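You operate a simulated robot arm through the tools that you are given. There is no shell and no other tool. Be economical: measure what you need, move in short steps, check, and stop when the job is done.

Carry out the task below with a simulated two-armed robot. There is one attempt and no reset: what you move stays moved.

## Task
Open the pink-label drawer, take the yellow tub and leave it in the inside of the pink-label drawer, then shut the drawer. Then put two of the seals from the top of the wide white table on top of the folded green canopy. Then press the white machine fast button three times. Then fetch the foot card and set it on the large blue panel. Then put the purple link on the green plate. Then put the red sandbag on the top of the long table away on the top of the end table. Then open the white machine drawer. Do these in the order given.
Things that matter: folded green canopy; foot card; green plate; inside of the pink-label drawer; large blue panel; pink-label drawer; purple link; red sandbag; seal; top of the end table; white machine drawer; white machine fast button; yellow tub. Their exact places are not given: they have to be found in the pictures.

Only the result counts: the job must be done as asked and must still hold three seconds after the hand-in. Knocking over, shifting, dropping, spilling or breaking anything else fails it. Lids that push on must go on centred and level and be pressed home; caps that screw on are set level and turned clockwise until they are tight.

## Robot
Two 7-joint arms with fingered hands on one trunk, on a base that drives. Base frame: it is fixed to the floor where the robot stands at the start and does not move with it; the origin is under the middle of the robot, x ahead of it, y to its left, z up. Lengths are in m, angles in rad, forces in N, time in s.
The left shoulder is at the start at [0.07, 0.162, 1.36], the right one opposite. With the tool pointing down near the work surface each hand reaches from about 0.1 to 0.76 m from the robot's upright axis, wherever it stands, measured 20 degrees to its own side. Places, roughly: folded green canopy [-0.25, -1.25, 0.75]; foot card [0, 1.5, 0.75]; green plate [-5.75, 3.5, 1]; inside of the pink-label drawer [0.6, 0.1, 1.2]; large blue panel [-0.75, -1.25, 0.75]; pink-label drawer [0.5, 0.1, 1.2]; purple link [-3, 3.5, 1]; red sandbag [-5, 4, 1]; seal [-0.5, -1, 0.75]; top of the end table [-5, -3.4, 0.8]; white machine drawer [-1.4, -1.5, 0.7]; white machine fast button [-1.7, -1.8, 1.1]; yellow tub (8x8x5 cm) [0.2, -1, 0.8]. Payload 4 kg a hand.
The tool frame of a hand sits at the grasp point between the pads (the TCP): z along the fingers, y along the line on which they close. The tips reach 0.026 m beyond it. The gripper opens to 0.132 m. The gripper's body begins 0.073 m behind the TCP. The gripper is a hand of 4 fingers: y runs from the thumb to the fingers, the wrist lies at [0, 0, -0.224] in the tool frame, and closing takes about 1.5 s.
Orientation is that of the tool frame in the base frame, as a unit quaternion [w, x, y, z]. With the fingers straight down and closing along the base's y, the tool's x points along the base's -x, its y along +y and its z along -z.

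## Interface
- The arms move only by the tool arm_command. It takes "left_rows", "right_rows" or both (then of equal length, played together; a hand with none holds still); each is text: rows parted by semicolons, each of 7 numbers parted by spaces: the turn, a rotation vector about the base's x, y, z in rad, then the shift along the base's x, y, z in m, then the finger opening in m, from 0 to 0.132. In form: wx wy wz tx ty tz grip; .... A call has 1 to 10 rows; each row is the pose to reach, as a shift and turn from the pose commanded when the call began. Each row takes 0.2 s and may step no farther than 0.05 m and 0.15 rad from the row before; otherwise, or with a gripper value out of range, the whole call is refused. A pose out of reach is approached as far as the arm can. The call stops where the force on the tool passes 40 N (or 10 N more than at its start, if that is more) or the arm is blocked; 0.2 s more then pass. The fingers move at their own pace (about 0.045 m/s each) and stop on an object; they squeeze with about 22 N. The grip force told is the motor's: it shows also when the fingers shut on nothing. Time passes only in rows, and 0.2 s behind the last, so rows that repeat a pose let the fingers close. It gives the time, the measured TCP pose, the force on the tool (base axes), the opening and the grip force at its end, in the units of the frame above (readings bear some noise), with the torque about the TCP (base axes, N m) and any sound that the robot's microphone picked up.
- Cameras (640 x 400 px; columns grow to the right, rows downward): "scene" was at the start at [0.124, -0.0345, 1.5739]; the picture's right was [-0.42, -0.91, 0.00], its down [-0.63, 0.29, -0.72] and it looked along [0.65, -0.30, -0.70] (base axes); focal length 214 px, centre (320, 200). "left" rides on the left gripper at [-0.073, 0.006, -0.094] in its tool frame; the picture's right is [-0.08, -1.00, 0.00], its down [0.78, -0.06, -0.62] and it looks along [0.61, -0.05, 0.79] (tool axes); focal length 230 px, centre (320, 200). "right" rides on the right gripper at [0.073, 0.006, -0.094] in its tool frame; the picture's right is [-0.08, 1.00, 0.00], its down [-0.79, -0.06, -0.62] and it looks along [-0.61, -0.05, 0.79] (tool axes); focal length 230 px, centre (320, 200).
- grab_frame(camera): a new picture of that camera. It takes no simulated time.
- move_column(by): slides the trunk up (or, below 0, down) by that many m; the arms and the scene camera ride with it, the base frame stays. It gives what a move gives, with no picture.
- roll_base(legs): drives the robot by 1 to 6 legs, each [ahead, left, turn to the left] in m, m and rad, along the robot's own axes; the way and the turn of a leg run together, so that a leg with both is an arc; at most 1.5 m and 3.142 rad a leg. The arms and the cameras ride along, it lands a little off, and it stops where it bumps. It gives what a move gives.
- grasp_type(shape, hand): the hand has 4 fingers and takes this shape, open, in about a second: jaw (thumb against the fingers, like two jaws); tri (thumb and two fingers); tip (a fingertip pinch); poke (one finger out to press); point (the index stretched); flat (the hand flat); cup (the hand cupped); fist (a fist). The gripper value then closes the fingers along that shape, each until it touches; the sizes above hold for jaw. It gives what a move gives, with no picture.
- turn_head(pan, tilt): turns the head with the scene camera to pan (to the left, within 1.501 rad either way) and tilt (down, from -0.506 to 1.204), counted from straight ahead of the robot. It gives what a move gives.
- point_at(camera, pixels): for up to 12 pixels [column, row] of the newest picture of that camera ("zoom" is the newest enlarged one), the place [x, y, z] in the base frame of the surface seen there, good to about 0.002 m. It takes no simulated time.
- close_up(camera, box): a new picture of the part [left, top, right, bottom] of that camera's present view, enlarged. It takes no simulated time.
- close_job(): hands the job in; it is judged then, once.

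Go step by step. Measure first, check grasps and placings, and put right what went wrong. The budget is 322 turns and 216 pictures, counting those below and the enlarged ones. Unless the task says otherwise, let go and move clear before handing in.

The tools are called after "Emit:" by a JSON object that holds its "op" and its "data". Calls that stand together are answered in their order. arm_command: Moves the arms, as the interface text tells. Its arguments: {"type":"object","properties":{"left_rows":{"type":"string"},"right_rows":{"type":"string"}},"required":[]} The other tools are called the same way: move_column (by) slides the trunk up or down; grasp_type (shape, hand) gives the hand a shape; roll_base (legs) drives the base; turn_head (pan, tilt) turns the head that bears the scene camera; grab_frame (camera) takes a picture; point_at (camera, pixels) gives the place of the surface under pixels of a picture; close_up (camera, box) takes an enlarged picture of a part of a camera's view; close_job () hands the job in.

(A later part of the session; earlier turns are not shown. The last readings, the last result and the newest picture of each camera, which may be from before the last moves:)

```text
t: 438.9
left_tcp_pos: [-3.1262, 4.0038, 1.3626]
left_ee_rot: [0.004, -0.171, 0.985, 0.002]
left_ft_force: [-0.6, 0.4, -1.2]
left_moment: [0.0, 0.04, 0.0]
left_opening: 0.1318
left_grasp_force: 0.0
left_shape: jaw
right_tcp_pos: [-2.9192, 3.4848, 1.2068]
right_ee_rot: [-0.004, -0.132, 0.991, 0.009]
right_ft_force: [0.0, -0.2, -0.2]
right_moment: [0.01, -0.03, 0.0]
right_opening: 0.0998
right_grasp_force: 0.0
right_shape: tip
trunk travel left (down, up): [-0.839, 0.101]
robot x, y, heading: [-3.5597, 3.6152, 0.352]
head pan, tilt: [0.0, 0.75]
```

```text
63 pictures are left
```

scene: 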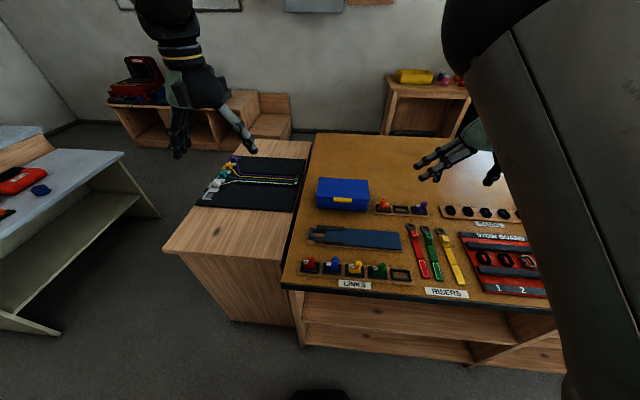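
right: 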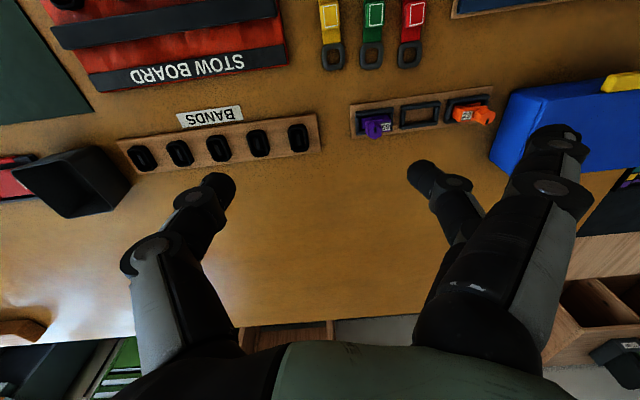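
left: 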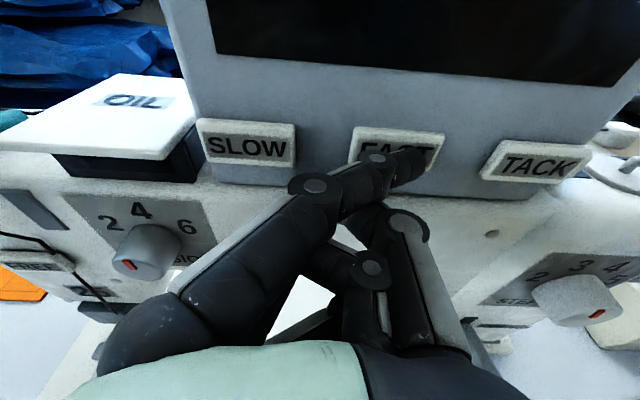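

The base touched the table's plinth; I'll ease back 3 cm. Zoom on the link.

Emit:
{"op": "roll_base", "data": {"legs": [[-0.03, 0, 0]]}}

Emit:
{"op": "close_up", "data": {"camera": "right", "box": [345, 90, 425, 145]}}

Emit:
{"op": "point_at", "data": {"camera": "zoom", "pixels": [[225, 290], [300, 270], [250, 300], [190, 290], [310, 300], [280, 235], [130, 260], [270, 340], [350, 240], [60, 180], [600, 120], [100, 385]]}}

```text
t: 439.7
left_tcp_pos: [-3.1472, 3.9975, 1.3573]
left_ee_rot: [0.001, -0.171, 0.985, 0.002]
left_ft_force: [-0.2, 1.1, 0.0]
left_moment: [-0.03, 0.05, -0.01]
left_opening: 0.1317
left_grasp_force: 0.1
left_shape: jaw
right_tcp_pos: [-2.9399, 3.4772, 1.2034]
right_ee_rot: [-0.007, -0.132, 0.991, 0.01]
right_ft_force: [1.0, 0.3, -0.2]
right_moment: [0.0, 0.09, 0.04]
right_opening: 0.0997
right_grasp_force: 0.1
right_shape: tip
trunk travel left (down, up): [-0.839, 0.101]
robot x, y, heading: [-3.5866, 3.6074, 0.347]
head pan, tilt: [0.0, 0.75]
```

```text
7.27 times, centred on (385, 118) of right
```

zoom: 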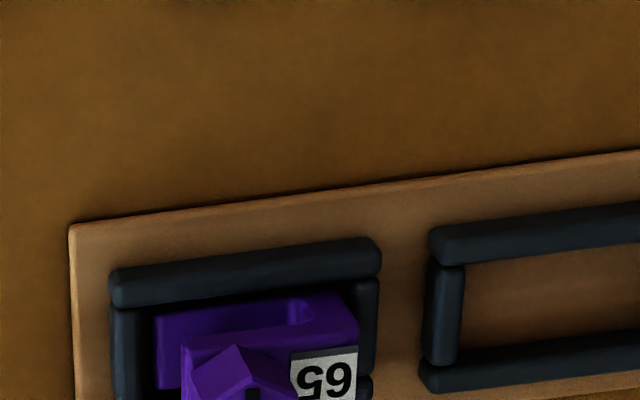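

```text
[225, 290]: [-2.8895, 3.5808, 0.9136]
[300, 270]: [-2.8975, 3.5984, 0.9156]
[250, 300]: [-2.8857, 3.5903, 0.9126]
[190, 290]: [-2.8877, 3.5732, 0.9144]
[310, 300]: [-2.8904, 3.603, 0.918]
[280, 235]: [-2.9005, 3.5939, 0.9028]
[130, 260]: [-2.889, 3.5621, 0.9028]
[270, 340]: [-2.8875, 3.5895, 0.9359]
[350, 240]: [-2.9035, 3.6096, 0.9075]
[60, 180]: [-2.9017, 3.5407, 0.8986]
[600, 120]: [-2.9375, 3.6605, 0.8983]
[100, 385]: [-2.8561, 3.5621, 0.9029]
```

Emit:
{"op": "close_up", "data": {"camera": "right", "box": [345, 110, 425, 160]}}

Emit:
{"op": "point_at", "data": {"camera": "zoom", "pixels": [[245, 255], [205, 240], [275, 270], [240, 210], [230, 280], [330, 235], [350, 270], [300, 290], [160, 200], [345, 180], [380, 300], [130, 280]]}}

```text
8.00 times, centred on (385, 135) of right
```

zoom: 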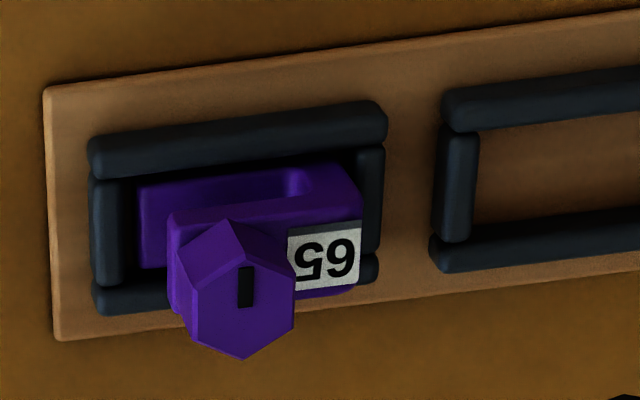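

```text
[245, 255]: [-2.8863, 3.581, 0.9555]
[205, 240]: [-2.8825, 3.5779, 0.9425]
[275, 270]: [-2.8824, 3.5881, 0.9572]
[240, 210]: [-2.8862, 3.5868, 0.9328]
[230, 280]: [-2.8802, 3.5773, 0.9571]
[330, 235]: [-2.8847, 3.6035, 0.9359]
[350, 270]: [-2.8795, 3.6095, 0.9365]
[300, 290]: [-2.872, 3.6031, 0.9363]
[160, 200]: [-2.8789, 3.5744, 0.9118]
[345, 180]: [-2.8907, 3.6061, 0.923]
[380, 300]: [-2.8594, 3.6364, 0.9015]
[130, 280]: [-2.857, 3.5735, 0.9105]
```

The hex knob: centre (-2.882,3.582), z 0.937–0.957, flats facing along the rack. Move above and descend with a fingertip pinch.

Emit:
{"op": "arm_command", "data": {"right_rows": "-0.004 -0.004 0.005 0.013 0.022 -0.03 0.08; -0.008 -0.008 0.01 0.025 0.044 -0.06 0.06; -0.012 -0.012 0.015 0.04 0.066 -0.09 0.05; -0.015 -0.015 0.02 0.052 0.09 -0.115 0.05; -0.018 -0.0165 0.025 0.062 0.106 -0.14 0.05; -0.018 -0.0165 0.025 0.062 0.106 -0.17 0.05; -0.018 -0.0165 0.025 0.062 0.106 -0.17 0.05"}}

Emit:
{"op": "grab_frame", "data": {"camera": "right"}}

```text
t: 441.3
left_tcp_pos: [-3.1554, 3.9937, 1.3623]
left_ee_rot: [0.005, -0.171, 0.985, 0.002]
left_ft_force: [-0.4, -0.2, -0.6]
left_moment: [-0.01, 0.01, 0.0]
left_opening: 0.1318
left_grasp_force: 0.0
left_shape: jaw
right_tcp_pos: [-2.8871, 3.5804, 1.0374]
right_ee_rot: [0.004, -0.144, 0.99, 0.0]
right_ft_force: [-0.6, 0.2, 0.2]
right_moment: [-0.03, 0.0, 0.0]
right_opening: 0.0505
right_grasp_force: 0.0
right_shape: tip
trunk travel left (down, up): [-0.839, 0.101]
robot x, y, heading: [-3.5864, 3.6055, 0.353]
head pan, tilt: [0.0, 0.75]
```

```text
60 pictures are left
```

right: 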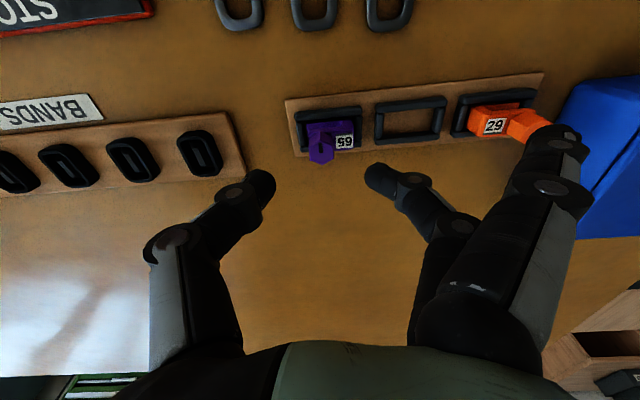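

Emit:
{"op": "arm_command", "data": {"right_rows": "0 0 0 0.005 0.002 -0.03 0.05; 0 0 0 0.008 0.003 -0.052 0.05; 0 0 0 0.008 0.003 -0.052 0.05"}}

Emit:
{"op": "grab_frame", "data": {"camera": "right"}}

Emit:
{"op": "point_at", "data": {"camera": "right", "pixels": [[322, 175], [315, 170], [330, 175]]}}

```text
t: 442.1
left_tcp_pos: [-3.1544, 3.9945, 1.3619]
left_ee_rot: [0.004, -0.171, 0.985, 0.002]
left_ft_force: [-0.2, 0.8, 0.3]
left_moment: [0.02, 0.01, 0.02]
left_opening: 0.1317
left_grasp_force: 0.0
left_shape: jaw
right_tcp_pos: [-2.8774, 3.5841, 0.9865]
right_ee_rot: [0.002, -0.143, 0.99, 0.001]
right_ft_force: [-0.9, 0.0, -0.2]
right_moment: [-0.04, 0.0, 0.0]
right_opening: 0.0509
right_grasp_force: 0.0
right_shape: tip
trunk travel left (down, up): [-0.839, 0.101]
robot x, y, heading: [-3.5868, 3.6068, 0.347]
head pan, tilt: [0.0, 0.75]
```

```text
59 pictures are left
```

right: 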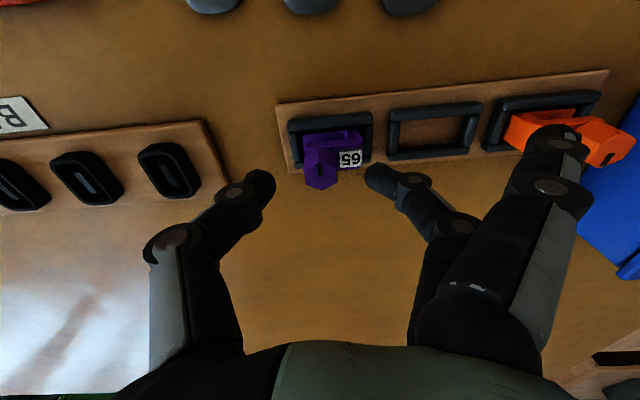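

```text
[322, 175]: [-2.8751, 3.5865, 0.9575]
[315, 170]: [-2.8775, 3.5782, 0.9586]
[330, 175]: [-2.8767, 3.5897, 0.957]
```

Emit:
{"op": "point_at", "data": {"camera": "right", "pixels": [[512, 125], [520, 115], [600, 145], [548, 128], [560, 145], [575, 185], [495, 130], [320, 185]]}}

```text
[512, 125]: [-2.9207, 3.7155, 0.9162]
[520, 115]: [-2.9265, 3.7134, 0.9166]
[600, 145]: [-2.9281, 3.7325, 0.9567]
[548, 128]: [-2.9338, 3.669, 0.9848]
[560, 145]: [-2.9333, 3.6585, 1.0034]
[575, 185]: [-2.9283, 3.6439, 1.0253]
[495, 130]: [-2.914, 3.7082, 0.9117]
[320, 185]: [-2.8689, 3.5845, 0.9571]
```

Emit:
{"op": "arm_command", "data": {"right_rows": "0 0 0 0.004 0.001 -0.012 0.05; 0 0 0 0.004 0.001 -0.0195 0.05; 0 0 0 0.004 0.001 -0.0195 0.03; 0 0 0 0.004 0.001 -0.0195 0.01; 0 0 0 0.004 0.001 -0.0195 0; 0 0 0 0.004 0.001 -0.0195 0; 0 0 0 0.004 0.001 -0.0195 0"}}

Emit:
{"op": "grab_frame", "data": {"camera": "right"}}

```text
t: 443.7
left_tcp_pos: [-3.155, 3.9949, 1.3627]
left_ee_rot: [0.005, -0.171, 0.985, 0.002]
left_ft_force: [0.0, 0.2, -0.1]
left_moment: [-0.01, 0.01, -0.01]
left_opening: 0.1318
left_grasp_force: 0.0
left_shape: jaw
right_tcp_pos: [-2.8729, 3.5845, 0.9654]
right_ee_rot: [0.003, -0.144, 0.99, 0.0]
right_ft_force: [0.0, 0.2, 0.0]
right_moment: [0.02, 0.0, 0.01]
right_opening: 0.0152
right_grasp_force: 22.1
right_shape: tip
trunk travel left (down, up): [-0.839, 0.101]
robot x, y, heading: [-3.5821, 3.6039, 0.346]
head pan, tilt: [0.0, 0.75]
```

```text
58 pictures are left
```

right: 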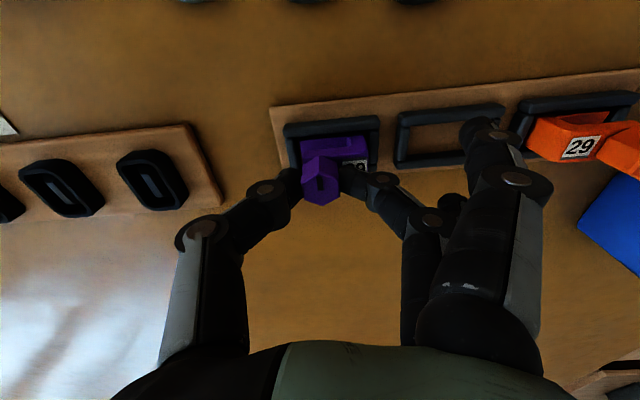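

Gripped (0.015). Lift slowly and check.

Emit:
{"op": "arm_command", "data": {"right_rows": "0 0 0 0 0 0.015 0; 0 0 0 0 0 0.03 0; 0 0 0 0 0 0.06 0; 0 0 0 0 0 0.1 0; 0 0 0 0 0 0.14 0; 0 0 0 0 0 0.18 0; 0 0 0 0 0 0.22 0; 0 0 0 0 0 0.25 0"}}

Emit:
{"op": "grab_frame", "data": {"camera": "right"}}

```text
t: 445.5
left_tcp_pos: [-3.1549, 3.994, 1.3628]
left_ee_rot: [0.005, -0.172, 0.985, 0.004]
left_ft_force: [0.4, 0.8, -0.5]
left_moment: [0.01, -0.01, -0.01]
left_opening: 0.1317
left_grasp_force: 0.1
left_shape: jaw
right_tcp_pos: [-2.8744, 3.5848, 1.2176]
right_ee_rot: [0.003, -0.143, 0.99, 0.0]
right_ft_force: [-0.6, 0.0, -0.9]
right_moment: [0.0, -0.02, 0.01]
right_opening: 0.015
right_grasp_force: 22.1
right_shape: tip
trunk travel left (down, up): [-0.839, 0.101]
robot x, y, heading: [-3.581, 3.6073, 0.344]
head pan, tilt: [0.0, 0.75]
```

```text
57 pictures are left
```

right: 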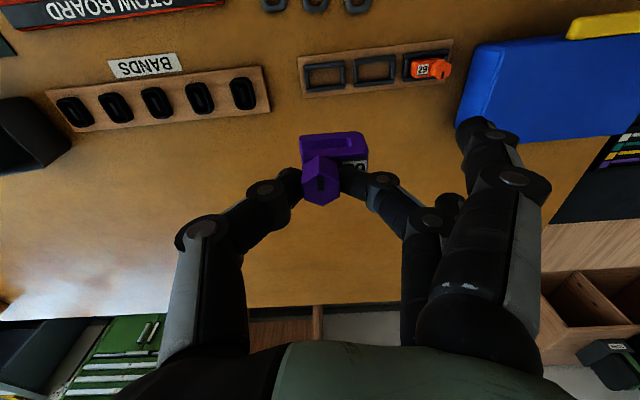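

The link is held level. Back away from the table and turn to look for the green plate.

Emit:
{"op": "roll_base", "data": {"legs": [[-0.2, 0, 0], [0, 0, 2.9]]}}

Emit:
{"op": "turn_head", "data": {"pan": -0.05, "tilt": 0.5}}

Emit:
{"op": "grab_frame", "data": {"camera": "scene"}}

```text
t: 453.9
left_tcp_pos: [-4.2919, 3.2691, 1.3628]
left_ee_rot: [0.002, 0.999, 0.046, -0.004]
left_ft_force: [-0.4, 0.1, -0.6]
left_moment: [0.03, 0.05, 0.03]
left_opening: 0.1318
left_grasp_force: 0.0
left_shape: jaw
right_tcp_pos: [-4.4626, 3.7351, 1.2166]
right_ee_rot: [0.0, 1.0, 0.018, -0.002]
right_ft_force: [0.7, -0.2, -1.7]
right_moment: [0.03, 0.0, 0.01]
right_opening: 0.0152
right_grasp_force: 22.4
right_shape: tip
trunk travel left (down, up): [-0.839, 0.101]
robot x, y, heading: [-3.7798, 3.5392, -3.048]
head pan, tilt: [0.0, 0.75]
```

```text
t: 454.7
left_tcp_pos: [-4.2933, 3.268, 1.3622]
left_ee_rot: [0.002, 0.999, 0.046, -0.004]
left_ft_force: [-0.5, 0.7, -0.4]
left_moment: [0.04, 0.02, 0.04]
left_opening: 0.1319
left_grasp_force: 0.0
left_shape: jaw
right_tcp_pos: [-4.4633, 3.7342, 1.217]
right_ee_rot: [0.0, 1.0, 0.018, -0.003]
right_ft_force: [-0.5, 0.8, -1.3]
right_moment: [0.01, -0.02, -0.03]
right_opening: 0.0151
right_grasp_force: 22.4
right_shape: tip
trunk travel left (down, up): [-0.839, 0.101]
robot x, y, heading: [-3.7766, 3.5363, -3.042]
head pan, tilt: [-0.051, 0.499]
```

```text
56 pictures are left
```

scene: 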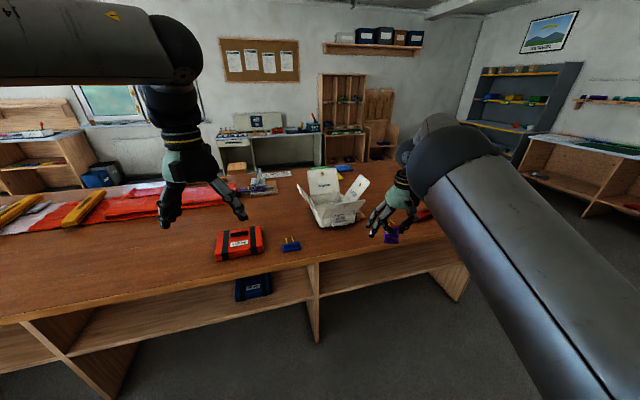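

Emit:
{"op": "close_up", "data": {"camera": "scene", "box": [200, 130, 460, 280]}}

Emit:
{"op": "point_at", "data": {"camera": "scene", "pixels": [[345, 168], [240, 243], [290, 246], [420, 215], [325, 200], [270, 175], [215, 185], [430, 225], [320, 185], [390, 160], [450, 280], [300, 265]]}}

```text
2.46 times, centred on (330, 205) of scene
```

zoom: 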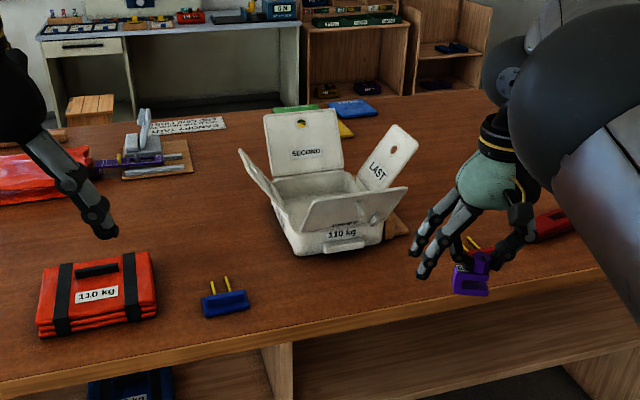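

```text
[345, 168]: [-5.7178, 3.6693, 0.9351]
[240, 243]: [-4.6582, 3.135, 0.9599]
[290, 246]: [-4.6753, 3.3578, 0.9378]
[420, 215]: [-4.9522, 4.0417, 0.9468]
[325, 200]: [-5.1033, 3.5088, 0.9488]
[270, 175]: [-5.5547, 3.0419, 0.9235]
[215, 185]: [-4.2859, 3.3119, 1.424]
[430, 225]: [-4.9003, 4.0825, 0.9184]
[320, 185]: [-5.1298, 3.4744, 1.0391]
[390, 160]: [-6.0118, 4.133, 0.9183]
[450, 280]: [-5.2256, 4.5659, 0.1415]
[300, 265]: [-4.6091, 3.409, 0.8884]
```

The green plate is at about (-5.72,3.67), near the counter's far side. Go round the counter's right end.

Emit:
{"op": "roll_base", "data": {"legs": [[0.3056, -1.2, 0], [0.935, -0.696, 0]]}}

Emit:
{"op": "turn_head", "data": {"pan": 0.25, "tilt": 0.6}}

Emit:
{"op": "grab_frame", "data": {"camera": "scene"}}

```text
t: 466.5
left_tcp_pos: [-5.744, 4.9698, 1.3621]
left_ee_rot: [0.002, 0.998, 0.068, -0.004]
left_ft_force: [0.6, 0.2, 0.0]
left_moment: [-0.02, 0.0, 0.04]
left_opening: 0.1319
left_grasp_force: 0.1
left_shape: jaw
right_tcp_pos: [-5.9359, 5.4284, 1.2175]
right_ee_rot: [0.001, 0.999, 0.04, -0.003]
right_ft_force: [0.3, 0.0, -1.3]
right_moment: [0.02, 0.01, 0.0]
right_opening: 0.0148
right_grasp_force: 21.3
right_shape: tip
trunk travel left (down, up): [-0.839, 0.101]
robot x, y, heading: [-5.2475, 5.2629, -3.0]
head pan, tilt: [-0.051, 0.499]
```

```text
t: 467.3
left_tcp_pos: [-5.7452, 4.9703, 1.3621]
left_ee_rot: [0.002, 0.998, 0.068, -0.004]
left_ft_force: [-0.2, 0.0, 0.2]
left_moment: [0.03, -0.03, 0.0]
left_opening: 0.1317
left_grasp_force: 0.0
left_shape: jaw
right_tcp_pos: [-5.9365, 5.4277, 1.217]
right_ee_rot: [0.001, 0.999, 0.041, -0.002]
right_ft_force: [-0.6, 0.1, -1.7]
right_moment: [0.03, -0.01, 0.0]
right_opening: 0.015
right_grasp_force: 22.0
right_shape: tip
trunk travel left (down, up): [-0.839, 0.101]
robot x, y, heading: [-5.2396, 5.2607, -3.001]
head pan, tilt: [0.25, 0.6]
```

```text
54 pictures are left
```

scene: 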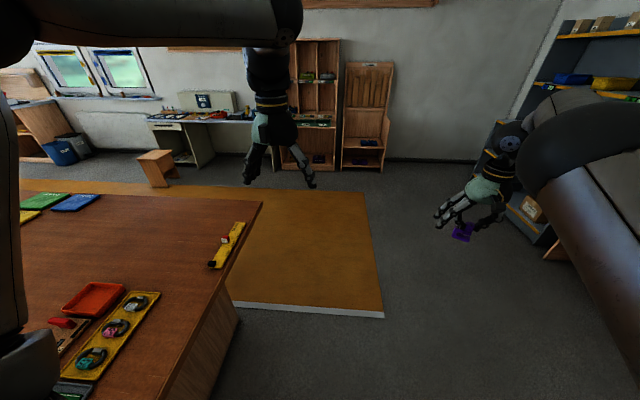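

Emit:
{"op": "point_at", "data": {"camera": "scene", "pixels": [[262, 203], [45, 202], [75, 203], [130, 190], [300, 250], [385, 317], [300, 310], [300, 316], [368, 200], [155, 180], [60, 190], [240, 290]]}}

Emit:
{"op": "close_up", "data": {"camera": "scene", "box": [0, 140, 280, 320]}}

```text
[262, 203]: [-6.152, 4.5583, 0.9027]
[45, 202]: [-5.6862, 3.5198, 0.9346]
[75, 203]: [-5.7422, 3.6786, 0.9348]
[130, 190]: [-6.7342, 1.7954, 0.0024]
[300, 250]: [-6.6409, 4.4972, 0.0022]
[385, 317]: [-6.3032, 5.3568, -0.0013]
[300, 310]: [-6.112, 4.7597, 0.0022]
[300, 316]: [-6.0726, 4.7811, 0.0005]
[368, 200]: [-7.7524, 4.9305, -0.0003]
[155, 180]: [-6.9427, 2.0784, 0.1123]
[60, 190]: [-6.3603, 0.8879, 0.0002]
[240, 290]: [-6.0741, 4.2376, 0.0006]
```

```text
2.22 times, centred on (140, 230) of scene
```

zoom: 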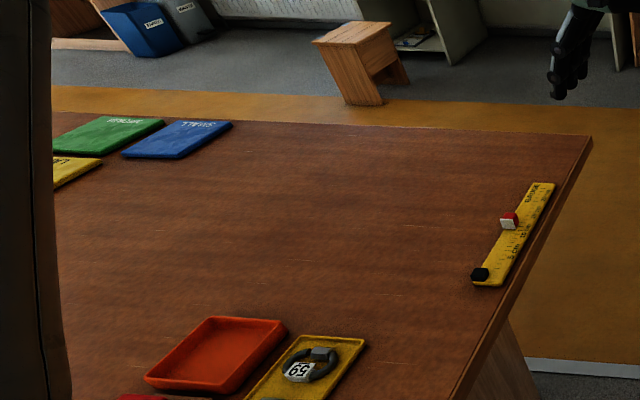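

The mat is flat. The green plate at (-5.686,3.52,0.935) is near the counter's far edge; turn and go round to that side.

Emit:
{"op": "roll_base", "data": {"legs": [[0, 0, -2.943], [-1.419, 0.067, 0], [-0.2006, -1.287, 0]]}}

Emit:
{"op": "turn_head", "data": {"pan": -0.1, "tilt": 0.8}}

Emit:
{"op": "grab_frame", "data": {"camera": "scene"}}

```text
t: 487.4
left_tcp_pos: [-5.8498, 3.9049, 1.3621]
left_ee_rot: [0.003, -0.189, 0.982, 0.003]
left_ft_force: [0.2, 0.0, 0.0]
left_moment: [0.0, 0.01, 0.0]
left_opening: 0.1319
left_grasp_force: 0.1
left_shape: jaw
right_tcp_pos: [-5.5538, 3.5065, 1.2167]
right_ee_rot: [0.003, -0.163, 0.987, 0.0]
right_ft_force: [-0.4, -0.7, -0.5]
right_moment: [0.0, 0.0, 0.01]
right_opening: 0.0147
right_grasp_force: 22.5
right_shape: tip
trunk travel left (down, up): [-0.839, 0.101]
robot x, y, heading: [-6.2652, 3.5035, 0.386]
head pan, tilt: [0.25, 0.6]
```

```text
t: 488.2
left_tcp_pos: [-5.8504, 3.9046, 1.362]
left_ee_rot: [0.004, -0.189, 0.982, 0.003]
left_ft_force: [-0.3, 0.1, 0.1]
left_moment: [0.01, -0.03, -0.01]
left_opening: 0.1321
left_grasp_force: 0.1
left_shape: jaw
right_tcp_pos: [-5.5528, 3.5057, 1.2162]
right_ee_rot: [0.003, -0.162, 0.987, 0.001]
right_ft_force: [-0.4, -1.1, -2.0]
right_moment: [0.0, 0.01, -0.04]
right_opening: 0.0149
right_grasp_force: 22.5
right_shape: tip
trunk travel left (down, up): [-0.839, 0.101]
robot x, y, heading: [-6.2688, 3.4989, 0.384]
head pan, tilt: [-0.099, 0.799]
```

```text
52 pictures are left
```

scene: 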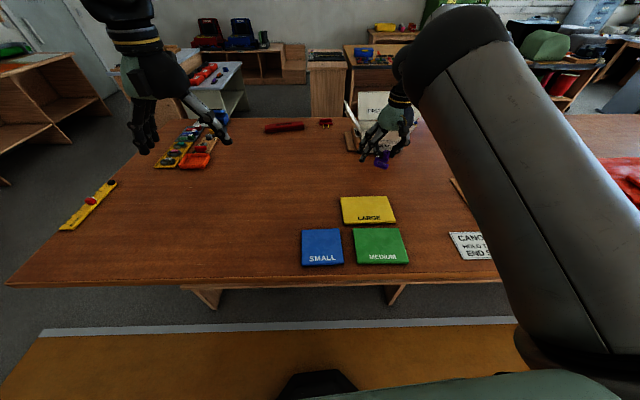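

Emit:
{"op": "point_at", "data": {"camera": "scene", "pixels": [[380, 245], [355, 230], [403, 230], [358, 262], [408, 262], [285, 128], [270, 130], [300, 126], [345, 202]]}}

Emit:
{"op": "close_up", "data": {"camera": "scene", "box": [240, 90, 420, 200]}}

```text
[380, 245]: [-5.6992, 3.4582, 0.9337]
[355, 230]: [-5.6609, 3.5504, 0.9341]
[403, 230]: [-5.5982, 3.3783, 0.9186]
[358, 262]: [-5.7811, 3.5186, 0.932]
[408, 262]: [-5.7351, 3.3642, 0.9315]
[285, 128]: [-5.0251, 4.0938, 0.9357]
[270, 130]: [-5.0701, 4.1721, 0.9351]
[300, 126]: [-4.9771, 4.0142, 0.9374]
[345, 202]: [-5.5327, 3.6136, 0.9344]
```

```text
3.56 times, centred on (330, 145) of scene
```

zoom: 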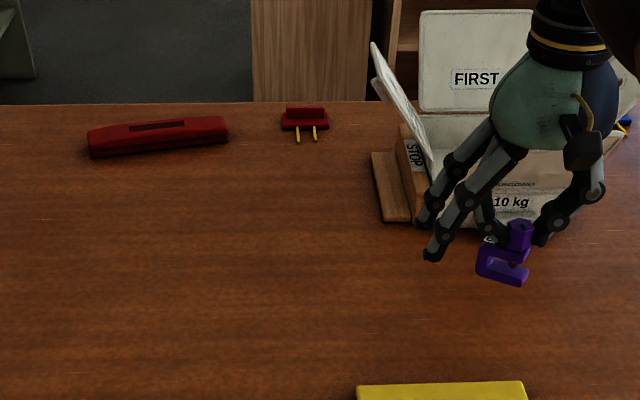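

The plate's centre is (-5.699,3.458), top z 0.9335; the red sandbag is at (-5.02,4.09). Ease back and bring the link over the plate.

Emit:
{"op": "roll_base", "data": {"legs": [[-0.08, 0, 0]]}}

Emit:
{"op": "arm_command", "data": {"right_rows": "0 0 0 -0.015 -0.006 -0.03 0; 0 0 0 -0.03 -0.012 -0.06 0; 0 0 0 -0.045 -0.018 -0.09 0; 0 0 0 -0.06 -0.024 -0.12 0; 0 0 0 -0.065 -0.024 -0.15 0; 0 0 0 -0.065 -0.024 -0.175 0; 0 0 0 -0.065 -0.024 -0.175 0"}}

Emit:
{"op": "grab_frame", "data": {"camera": "right"}}

```text
t: 489.3
left_tcp_pos: [-5.9151, 3.8768, 1.3575]
left_ee_rot: [0.0, -0.189, 0.982, 0.002]
left_ft_force: [1.6, -1.0, 0.3]
left_moment: [0.01, 0.05, 0.02]
left_opening: 0.1319
left_grasp_force: 0.1
left_shape: jaw
right_tcp_pos: [-5.6186, 3.4785, 1.2113]
right_ee_rot: [-0.001, -0.162, 0.987, 0.0]
right_ft_force: [0.9, 0.3, -1.6]
right_moment: [-0.01, 0.04, -0.03]
right_opening: 0.0146
right_grasp_force: 22.5
right_shape: tip
trunk travel left (down, up): [-0.839, 0.101]
robot x, y, heading: [-6.3377, 3.4711, 0.385]
head pan, tilt: [-0.099, 0.799]
```

```text
t: 490.9
left_tcp_pos: [-5.9231, 3.8735, 1.362]
left_ee_rot: [0.004, -0.189, 0.982, 0.003]
left_ft_force: [-1.0, -0.2, -0.2]
left_moment: [0.04, -0.02, -0.02]
left_opening: 0.1318
left_grasp_force: 0.1
left_shape: jaw
right_tcp_pos: [-5.6908, 3.4515, 1.0429]
right_ee_rot: [0.002, -0.163, 0.987, 0.001]
right_ft_force: [0.4, -0.2, -1.3]
right_moment: [0.03, -0.02, 0.0]
right_opening: 0.0148
right_grasp_force: 22.1
right_shape: tip
trunk travel left (down, up): [-0.839, 0.101]
robot x, y, heading: [-6.3368, 3.472, 0.383]
head pan, tilt: [-0.099, 0.799]
```

```text
50 pictures are left
```

right: 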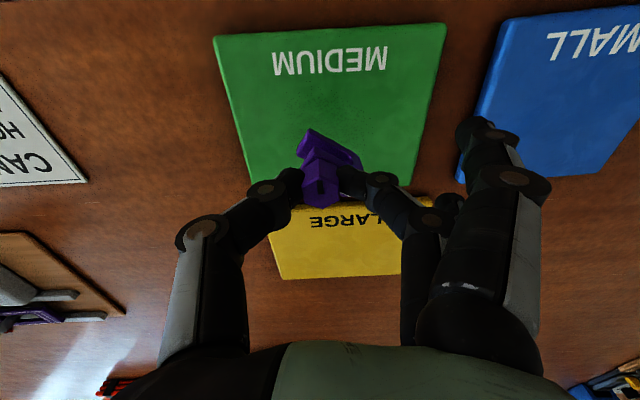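

The link has swung a little in yaw but stays level. Lower onto the plate.

Emit:
{"op": "arm_command", "data": {"right_rows": "0 0 0 0 0 -0.025 0; 0 0 0 0 0 -0.038 0; 0 0 0 0 0 -0.043 0; 0 0 0 0 0 -0.043 0"}}

Emit:
{"op": "grab_frame", "data": {"camera": "right"}}

```text
t: 491.9
left_tcp_pos: [-5.9228, 3.8747, 1.3618]
left_ee_rot: [0.003, -0.189, 0.982, 0.002]
left_ft_force: [-0.8, 0.1, -0.6]
left_moment: [-0.01, -0.01, 0.01]
left_opening: 0.1318
left_grasp_force: 0.0
left_shape: jaw
right_tcp_pos: [-5.6913, 3.4516, 0.9994]
right_ee_rot: [0.003, -0.162, 0.987, 0.0]
right_ft_force: [-0.8, -0.2, -0.2]
right_moment: [0.02, 0.03, 0.04]
right_opening: 0.0146
right_grasp_force: 21.5
right_shape: tip
trunk travel left (down, up): [-0.839, 0.101]
robot x, y, heading: [-6.3428, 3.4691, 0.382]
head pan, tilt: [-0.099, 0.799]
```

```text
49 pictures are left
```

right: 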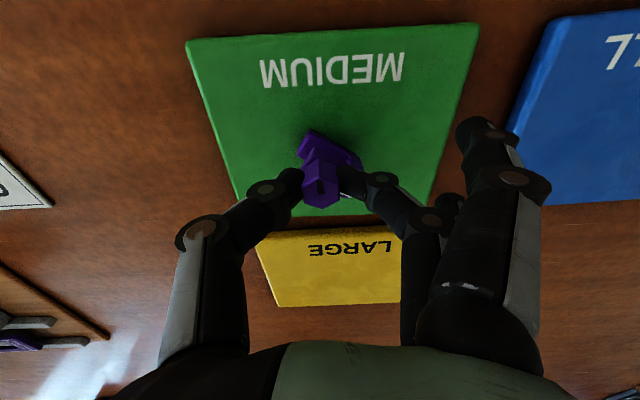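

Emit:
{"op": "arm_command", "data": {"right_rows": "0 0 0 0 0 -0.002 0; 0 0 0 0 0 -0.004 0; 0 0 0 0 0 -0.004 0"}}

Emit:
{"op": "arm_command", "data": {"right_rows": "0 0 0 0 0 0 0.01; 0 0 0 0 0 0 0.025; 0 0 0 0 0 0 0.045; 0 0 0 0 0 0 0.05; 0 0 0 0 0 0 0.05; 0 0 0 0 0 0.02 0.05; 0 0 0 0 0 0.06 0.05; 0 0 0 0 0 0.1 0.05; 0 0 0 0 0 0.14 0.05"}}

Emit:
{"op": "grab_frame", "data": {"camera": "right"}}

```text
t: 492.7
left_tcp_pos: [-5.9242, 3.8743, 1.3616]
left_ee_rot: [0.004, -0.189, 0.982, 0.003]
left_ft_force: [-0.2, -0.3, 0.0]
left_moment: [0.0, 0.02, 0.07]
left_opening: 0.1322
left_grasp_force: 0.2
left_shape: jaw
right_tcp_pos: [-5.692, 3.4504, 0.9965]
right_ee_rot: [0.004, -0.161, 0.987, -0.001]
right_ft_force: [0.8, -0.4, 12.6]
right_moment: [-0.04, -0.02, -0.06]
right_opening: 0.0154
right_grasp_force: 21.9
right_shape: tip
trunk travel left (down, up): [-0.839, 0.101]
robot x, y, heading: [-6.3406, 3.4691, 0.381]
head pan, tilt: [-0.099, 0.799]
```

```text
t: 494.7
left_tcp_pos: [-5.9236, 3.8744, 1.3611]
left_ee_rot: [0.005, -0.189, 0.982, 0.003]
left_ft_force: [0.5, 0.4, -1.3]
left_moment: [0.0, -0.03, -0.03]
left_opening: 0.132
left_grasp_force: 0.0
left_shape: jaw
right_tcp_pos: [-5.6935, 3.4453, 1.1291]
right_ee_rot: [-0.004, -0.154, 0.988, 0.003]
right_ft_force: [0.5, 0.5, -0.4]
right_moment: [0.01, 0.02, 0.0]
right_opening: 0.0495
right_grasp_force: 0.0
right_shape: tip
trunk travel left (down, up): [-0.839, 0.101]
robot x, y, heading: [-6.3393, 3.4728, 0.384]
head pan, tilt: [-0.099, 0.799]
```

```text
48 pictures are left
```

right: 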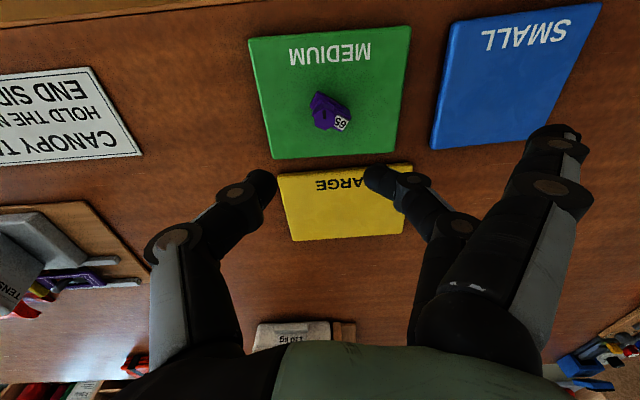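

The link stands on the green plate. Now go back round to the aisle side for the red sandbag.

Emit:
{"op": "arm_command", "data": {"right_rows": "0 0 0 0 0 0.04 0.08; 0 0 0 0 0 0.08 0.1; 0 0 0 0 0 0.1 0.1"}}

Emit:
{"op": "roll_base", "data": {"legs": [[0.276, 1.43, 0], [1.429, -0.146, 0], [0, 0, 3.099], [-0.718, 0.786, 0], [0.25, 0.687, 0]]}}

Emit:
{"op": "turn_head", "data": {"pan": 0.0, "tilt": 0.7}}

Emit:
{"op": "grab_frame", "data": {"camera": "scene"}}

Emit:
{"op": "grab_frame", "data": {"camera": "right"}}

```text
t: 495.5
left_tcp_pos: [-5.9216, 3.8743, 1.3614]
left_ee_rot: [0.004, -0.188, 0.982, 0.003]
left_ft_force: [0.1, -0.8, 0.5]
left_moment: [-0.03, 0.01, -0.01]
left_opening: 0.132
left_grasp_force: 0.1
left_shape: jaw
right_tcp_pos: [-5.6918, 3.4422, 1.2281]
right_ee_rot: [-0.006, -0.153, 0.988, 0.004]
right_ft_force: [0.2, 0.2, 0.3]
right_moment: [0.01, 0.02, 0.0]
right_opening: 0.0995
right_grasp_force: 0.2
right_shape: tip
trunk travel left (down, up): [-0.839, 0.101]
robot x, y, heading: [-6.337, 3.473, 0.383]
head pan, tilt: [-0.099, 0.799]
```

```text
t: 525.4
left_tcp_pos: [-4.7059, 3.6896, 1.3613]
left_ee_rot: [0.004, 0.985, 0.172, -0.004]
left_ft_force: [-0.3, -0.6, 0.5]
left_moment: [0.01, 0.0, 0.0]
left_opening: 0.1317
left_grasp_force: 0.0
left_shape: jaw
right_tcp_pos: [-4.924, 4.1264, 1.2352]
right_ee_rot: [0.009, 0.99, 0.137, 0.0]
right_ft_force: [0.1, -0.2, -0.2]
right_moment: [0.0, 0.0, 0.0]
right_opening: 0.0995
right_grasp_force: 0.1
right_shape: tip
trunk travel left (down, up): [-0.839, 0.101]
robot x, y, heading: [-4.2785, 4.0761, -2.791]
head pan, tilt: [-0.099, 0.799]
```

```text
t: 526.0
left_tcp_pos: [-4.7063, 3.6886, 1.3617]
left_ee_rot: [0.003, 0.985, 0.172, -0.004]
left_ft_force: [-0.1, 0.0, -0.1]
left_moment: [0.0, -0.01, 0.02]
left_opening: 0.132
left_grasp_force: 0.0
left_shape: jaw
right_tcp_pos: [-4.9239, 4.1259, 1.2337]
right_ee_rot: [0.01, 0.991, 0.136, 0.0]
right_ft_force: [0.6, -0.4, 0.1]
right_moment: [0.02, -0.01, 0.01]
right_opening: 0.0997
right_grasp_force: 0.0
right_shape: tip
trunk travel left (down, up): [-0.839, 0.101]
robot x, y, heading: [-4.2798, 4.0784, -2.785]
head pan, tilt: [0.0, 0.7]
```

```text
47 pictures are left
```

scene: 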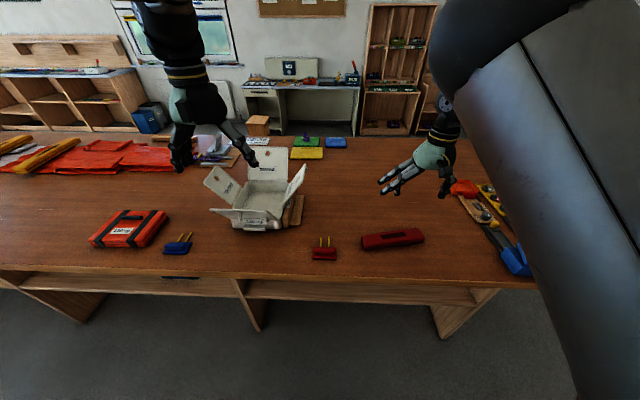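

```text
46 pictures are left
```

right: 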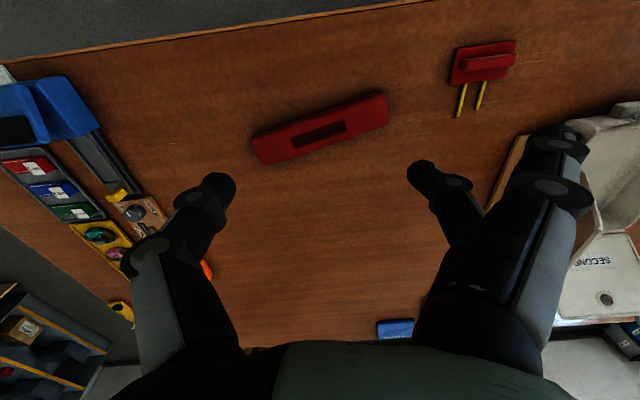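

Emit:
{"op": "close_up", "data": {"camera": "scene", "box": [290, 215, 450, 275]}}

Emit:
{"op": "point_at", "data": {"camera": "scene", "pixels": [[392, 238], [365, 240], [420, 235], [323, 252], [325, 245], [392, 250], [375, 232], [420, 245]]}}

```text
4.00 times, centred on (370, 245) of scene
```

zoom: 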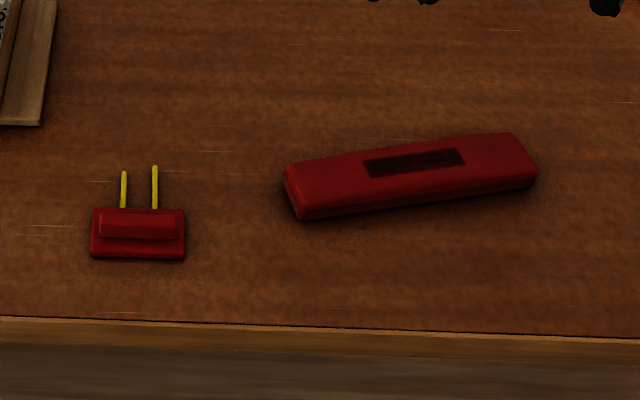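

```text
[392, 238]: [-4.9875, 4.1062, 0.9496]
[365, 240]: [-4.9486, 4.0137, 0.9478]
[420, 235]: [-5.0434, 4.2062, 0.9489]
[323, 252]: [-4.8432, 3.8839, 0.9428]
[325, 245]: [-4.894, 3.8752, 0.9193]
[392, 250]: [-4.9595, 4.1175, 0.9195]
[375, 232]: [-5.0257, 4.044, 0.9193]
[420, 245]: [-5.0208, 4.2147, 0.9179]
```

The long dark-red weight at (-4.99,4.11) matches the sandbag's place. Its long axis runs along my lateral direction, so I turn the robot to let the right hand close across its width.

Emit:
{"op": "roll_base", "data": {"legs": [[0, -0.427, 0], [0, 0, 0.94]]}}

Emit:
{"op": "grasp_type", "data": {"hand": "right", "shape": "jaw"}}

Emit:
{"op": "grab_frame", "data": {"camera": "right"}}

```text
t: 531.0
left_tcp_pos: [-4.3675, 3.8993, 1.3611]
left_ee_rot: [0.005, 0.804, 0.594, -0.002]
left_ft_force: [-0.6, 0.4, 0.3]
left_moment: [0.0, -0.01, 0.0]
left_opening: 0.1319
left_grasp_force: 0.0
left_shape: jaw
right_tcp_pos: [-4.8495, 3.9873, 1.2334]
right_ee_rot: [0.009, 0.826, 0.564, 0.005]
right_ft_force: [0.2, -1.1, 0.8]
right_moment: [-0.01, 0.0, -0.05]
right_opening: 0.0996
right_grasp_force: 0.1
right_shape: tip
trunk travel left (down, up): [-0.839, 0.101]
robot x, y, heading: [-4.4221, 4.4731, -1.865]
head pan, tilt: [0.0, 0.7]
```

```text
t: 531.9
left_tcp_pos: [-4.3679, 3.8978, 1.3613]
left_ee_rot: [0.004, 0.804, 0.594, -0.002]
left_ft_force: [-0.1, 0.2, 0.1]
left_moment: [-0.01, -0.02, 0.03]
left_opening: 0.1318
left_grasp_force: 0.0
left_shape: jaw
right_tcp_pos: [-4.8487, 3.9878, 1.2346]
right_ee_rot: [0.009, 0.826, 0.564, 0.005]
right_ft_force: [1.0, 0.1, 0.2]
right_moment: [0.0, -0.02, 0.01]
right_opening: 0.132
right_grasp_force: 0.1
right_shape: jaw
trunk travel left (down, up): [-0.839, 0.101]
robot x, y, heading: [-4.4195, 4.4799, -1.862]
head pan, tilt: [0.0, 0.7]
```

```text
44 pictures are left
```

right: 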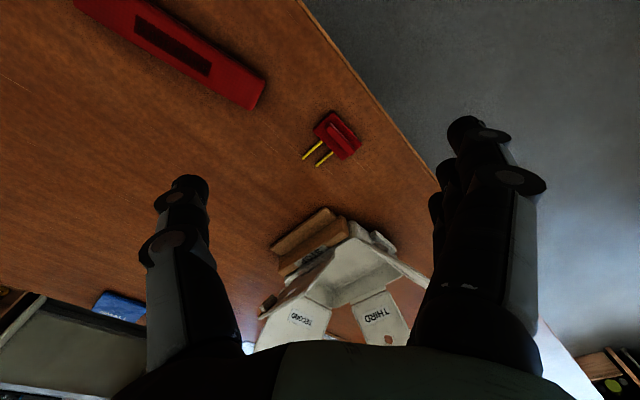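

Emit:
{"op": "arm_command", "data": {"right_rows": "0 0 0.14 -0.024 0.02 -0.02 0.132; 0 0 0.28 -0.048 0.04 -0.04 0.132; 0 0 0.42 -0.072 0.06 -0.06 0.132; 0 0 0.56 -0.096 0.082 -0.08 0.132; 0 0 0.7 -0.12 0.102 -0.1 0.132; 0 0 0.83 -0.143 0.122 -0.12 0.132; 0 0 0.83 -0.143 0.122 -0.12 0.132"}}

Emit:
{"op": "grab_frame", "data": {"camera": "right"}}

```text
t: 533.5
left_tcp_pos: [-4.3663, 3.8983, 1.3615]
left_ee_rot: [0.003, 0.804, 0.595, -0.003]
left_ft_force: [1.0, -0.2, -0.3]
left_moment: [0.0, 0.01, 0.01]
left_opening: 0.1321
left_grasp_force: 0.1
left_shape: jaw
right_tcp_pos: [-4.9905, 4.1081, 1.1121]
right_ee_rot: [0.006, 0.527, 0.85, 0.006]
right_ft_force: [-0.3, 0.2, -0.5]
right_moment: [-0.01, 0.01, 0.01]
right_opening: 0.1318
right_grasp_force: 0.1
right_shape: jaw
trunk travel left (down, up): [-0.839, 0.101]
robot x, y, heading: [-4.4183, 4.4737, -1.86]
head pan, tilt: [0.0, 0.7]
```

```text
43 pictures are left
```

right: 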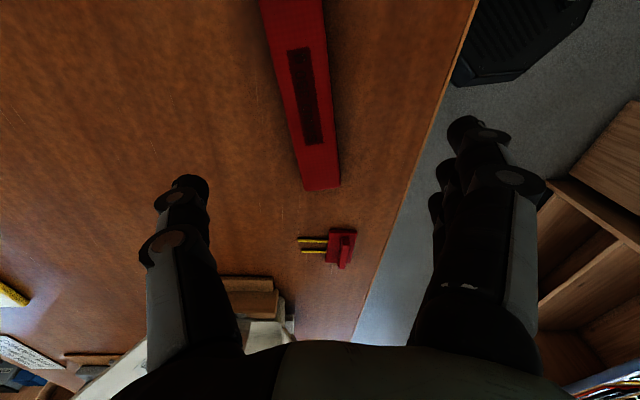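

Emit:
{"op": "point_at", "data": {"camera": "right", "pixels": [[278, 60], [326, 60], [303, 90], [285, 110], [333, 110], [305, 188], [338, 185], [295, 150], [268, 10], [320, 10]]}}

```text
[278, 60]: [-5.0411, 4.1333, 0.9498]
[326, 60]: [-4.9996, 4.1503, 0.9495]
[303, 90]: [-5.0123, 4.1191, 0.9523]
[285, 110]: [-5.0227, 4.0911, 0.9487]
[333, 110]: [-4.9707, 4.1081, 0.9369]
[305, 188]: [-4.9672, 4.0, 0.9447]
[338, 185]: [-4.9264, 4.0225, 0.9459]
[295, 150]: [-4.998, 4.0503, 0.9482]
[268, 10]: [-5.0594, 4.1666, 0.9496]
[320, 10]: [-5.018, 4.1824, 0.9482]
```

The bar is 4.5 cm wide, centre (-5.001,4.109). Descend and grip.

Emit:
{"op": "arm_command", "data": {"right_rows": "0 0 0.045 -0.0105 0.001 -0.04 0.132; 0 0 0.045 -0.0105 0.001 -0.085 0.12; 0 0 0.045 -0.0105 0.001 -0.13 0.1; 0 0 0.045 -0.0105 0.001 -0.155 0.1; 0 0 0.045 -0.0105 0.001 -0.163 0.09; 0 0 0.045 -0.0105 0.001 -0.163 0.06; 0 0 0.045 -0.0105 0.001 -0.163 0.03; 0 0 0.045 -0.0105 0.001 -0.163 0.02; 0 0 0.045 -0.0105 0.001 -0.163 0.0; 0 0 0.045 -0.0105 0.001 -0.163 0.0"}}

Emit:
{"op": "grab_frame", "data": {"camera": "right"}}

```text
t: 535.7
left_tcp_pos: [-4.3684, 3.8983, 1.3616]
left_ee_rot: [0.004, 0.804, 0.595, -0.002]
left_ft_force: [0.4, 0.3, -0.2]
left_moment: [-0.02, -0.02, 0.0]
left_opening: 0.1317
left_grasp_force: 0.1
left_shape: jaw
right_tcp_pos: [-5.0018, 4.1102, 0.9501]
right_ee_rot: [0.006, 0.509, 0.861, 0.007]
right_ft_force: [-0.7, 0.3, -0.1]
right_moment: [-0.01, 0.0, 0.04]
right_opening: 0.046
right_grasp_force: 21.8
right_shape: jaw
trunk travel left (down, up): [-0.839, 0.101]
robot x, y, heading: [-4.4206, 4.4768, -1.86]
head pan, tilt: [0.0, 0.7]
```

```text
42 pictures are left
```

right: 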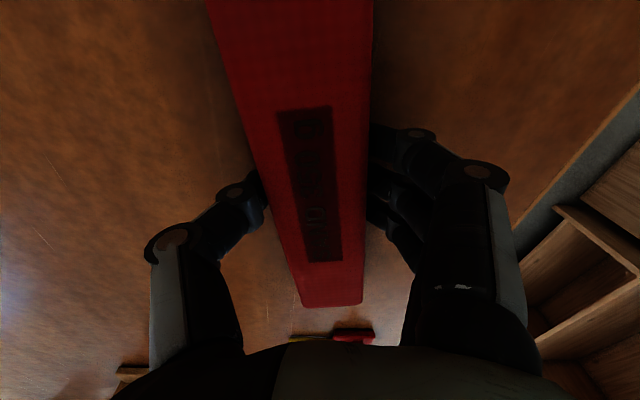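

Emit:
{"op": "arm_command", "data": {"right_rows": "0 0 0 0 0 0.015 0; 0 0 0 0 0 0.03 0; 0 0 0 0 0 0.06 0; 0 0 0 0 0 0.1 0; 0 0 0 0 0 0.14 0; 0 0 0 0 0 0.18 0; 0 0 0 0 0 0.22 0; 0 0 0 0 0 0.25 0"}}

Emit:
{"op": "grab_frame", "data": {"camera": "right"}}

```text
t: 537.5
left_tcp_pos: [-4.3662, 3.8992, 1.361]
left_ee_rot: [0.004, 0.804, 0.595, -0.002]
left_ft_force: [0.6, -0.7, 0.8]
left_moment: [-0.03, -0.02, -0.01]
left_opening: 0.1319
left_grasp_force: 0.0
left_shape: jaw
right_tcp_pos: [-5.0004, 4.1107, 1.2025]
right_ee_rot: [0.006, 0.509, 0.861, 0.008]
right_ft_force: [-0.4, -0.7, -3.7]
right_moment: [0.03, -0.02, -0.01]
right_opening: 0.046
right_grasp_force: 21.3
right_shape: jaw
trunk travel left (down, up): [-0.839, 0.101]
robot x, y, heading: [-4.42, 4.4753, -1.867]
head pan, tilt: [0.0, 0.7]
```

```text
41 pictures are left
```

right: 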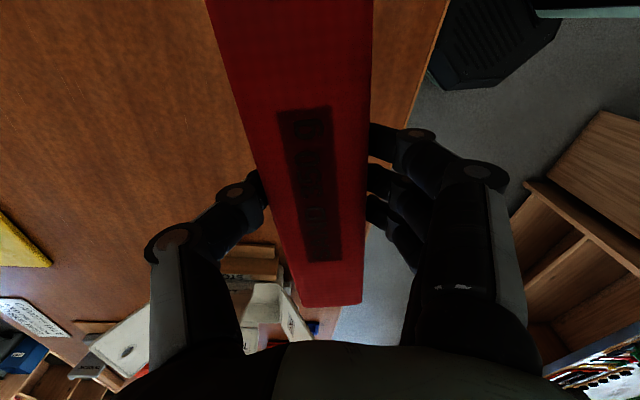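

Held firmly. Drive down the aisle toward the end table.

Emit:
{"op": "roll_base", "data": {"legs": [[0.347, 0.492, 0], [0, 0, 0.61], [1.486, 0.033, 0], [1.4705, -0.0144, 0], [1.17, -0.2835, 0], [0.634, -1.264, 0]]}}

Emit:
{"op": "turn_head", "data": {"pan": -0.3, "tilt": 0.45}}

Emit:
{"op": "grab_frame", "data": {"camera": "scene"}}

```text
t: 568.9
left_tcp_pos: [-3.6943, -1.4467, 1.362]
left_ee_rot: [0.003, 0.586, 0.81, -0.002]
left_ft_force: [-0.1, -0.1, 0.8]
left_moment: [-0.01, 0.0, 0.01]
left_opening: 0.1322
left_grasp_force: 0.1
left_shape: jaw
right_tcp_pos: [-4.3348, -1.6384, 1.2017]
right_ee_rot: [0.004, 0.223, 0.975, 0.009]
right_ft_force: [0.0, -0.4, -3.9]
right_moment: [0.01, 0.01, 0.01]
right_opening: 0.0457
right_grasp_force: 22.1
right_shape: jaw
trunk travel left (down, up): [-0.839, 0.101]
robot x, y, heading: [-4.0732, -1.0112, -1.246]
head pan, tilt: [0.0, 0.7]
```

```text
t: 569.7
left_tcp_pos: [-3.6955, -1.4481, 1.3612]
left_ee_rot: [0.004, 0.585, 0.811, 0.0]
left_ft_force: [-0.5, -0.2, 0.3]
left_moment: [0.0, 0.01, -0.05]
left_opening: 0.132
left_grasp_force: 0.1
left_shape: jaw
right_tcp_pos: [-4.3363, -1.6395, 1.2011]
right_ee_rot: [0.003, 0.224, 0.975, 0.009]
right_ft_force: [-0.3, -0.1, -3.1]
right_moment: [0.0, -0.03, -0.02]
right_opening: 0.0462
right_grasp_force: 21.6
right_shape: jaw
trunk travel left (down, up): [-0.839, 0.101]
robot x, y, heading: [-4.0701, -1.0041, -1.244]
head pan, tilt: [-0.3, 0.45]
```

```text
40 pictures are left
```

scene: 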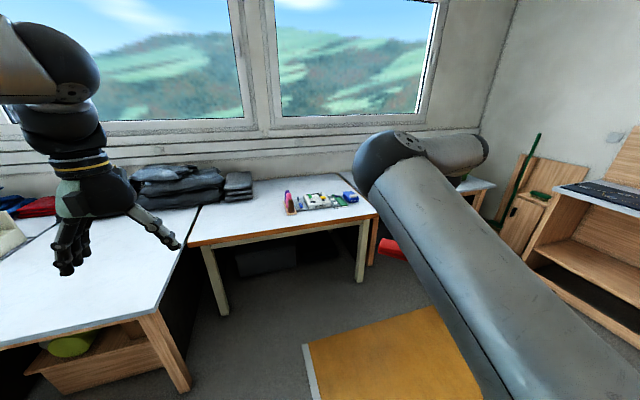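

Emit:
{"op": "point_at", "data": {"camera": "scene", "pixels": [[478, 184], [468, 188], [490, 186], [360, 280], [375, 212], [222, 312], [190, 385], [330, 190], [520, 200], [570, 270]]}}

```text
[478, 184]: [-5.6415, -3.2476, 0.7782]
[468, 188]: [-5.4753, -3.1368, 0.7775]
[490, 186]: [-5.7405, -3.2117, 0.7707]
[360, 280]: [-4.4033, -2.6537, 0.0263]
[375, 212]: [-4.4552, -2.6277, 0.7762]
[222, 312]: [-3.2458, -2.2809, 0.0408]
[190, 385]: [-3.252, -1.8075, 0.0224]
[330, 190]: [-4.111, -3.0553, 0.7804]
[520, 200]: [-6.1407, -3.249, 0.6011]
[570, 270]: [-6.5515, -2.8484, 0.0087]
```

Emit:
{"op": "roll_base", "data": {"legs": [[0.823, -0.997, 0]]}}

Emit:
{"op": "turn_head", "data": {"pan": 0.05, "tilt": 0.6}}

Emit:
{"op": "grab_frame", "data": {"camera": "scene"}}

```text
t: 576.3
left_tcp_pos: [-4.4125, -2.5511, 1.3618]
left_ee_rot: [0.004, 0.588, 0.809, -0.002]
left_ft_force: [0.8, -0.5, 0.3]
left_moment: [-0.01, 0.0, -0.02]
left_opening: 0.132
left_grasp_force: 0.0
left_shape: jaw
right_tcp_pos: [-5.0547, -2.7409, 1.2012]
right_ee_rot: [0.004, 0.226, 0.974, 0.009]
right_ft_force: [0.2, -0.1, -3.5]
right_moment: [-0.03, -0.01, -0.03]
right_opening: 0.0461
right_grasp_force: 22.1
right_shape: jaw
trunk travel left (down, up): [-0.839, 0.101]
robot x, y, heading: [-4.7867, -2.1111, -1.255]
head pan, tilt: [-0.3, 0.45]
```

```text
t: 577.1
left_tcp_pos: [-4.4135, -2.5508, 1.3619]
left_ee_rot: [0.004, 0.588, 0.809, 0.0]
left_ft_force: [-0.2, 0.1, -0.3]
left_moment: [-0.01, 0.02, 0.03]
left_opening: 0.1319
left_grasp_force: 0.0
left_shape: jaw
right_tcp_pos: [-5.055, -2.7399, 1.2009]
right_ee_rot: [0.004, 0.227, 0.974, 0.009]
right_ft_force: [-0.2, 1.4, -3.7]
right_moment: [0.04, 0.01, 0.0]
right_opening: 0.0458
right_grasp_force: 21.8
right_shape: jaw
trunk travel left (down, up): [-0.839, 0.101]
robot x, y, heading: [-4.786, -2.1088, -1.256]
head pan, tilt: [0.051, 0.6]
```

```text
39 pictures are left
```

scene: 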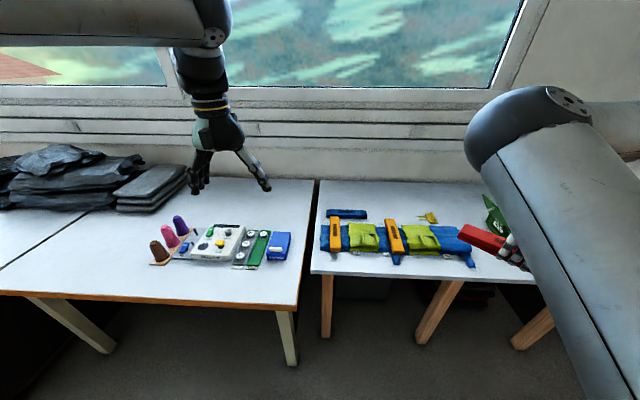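

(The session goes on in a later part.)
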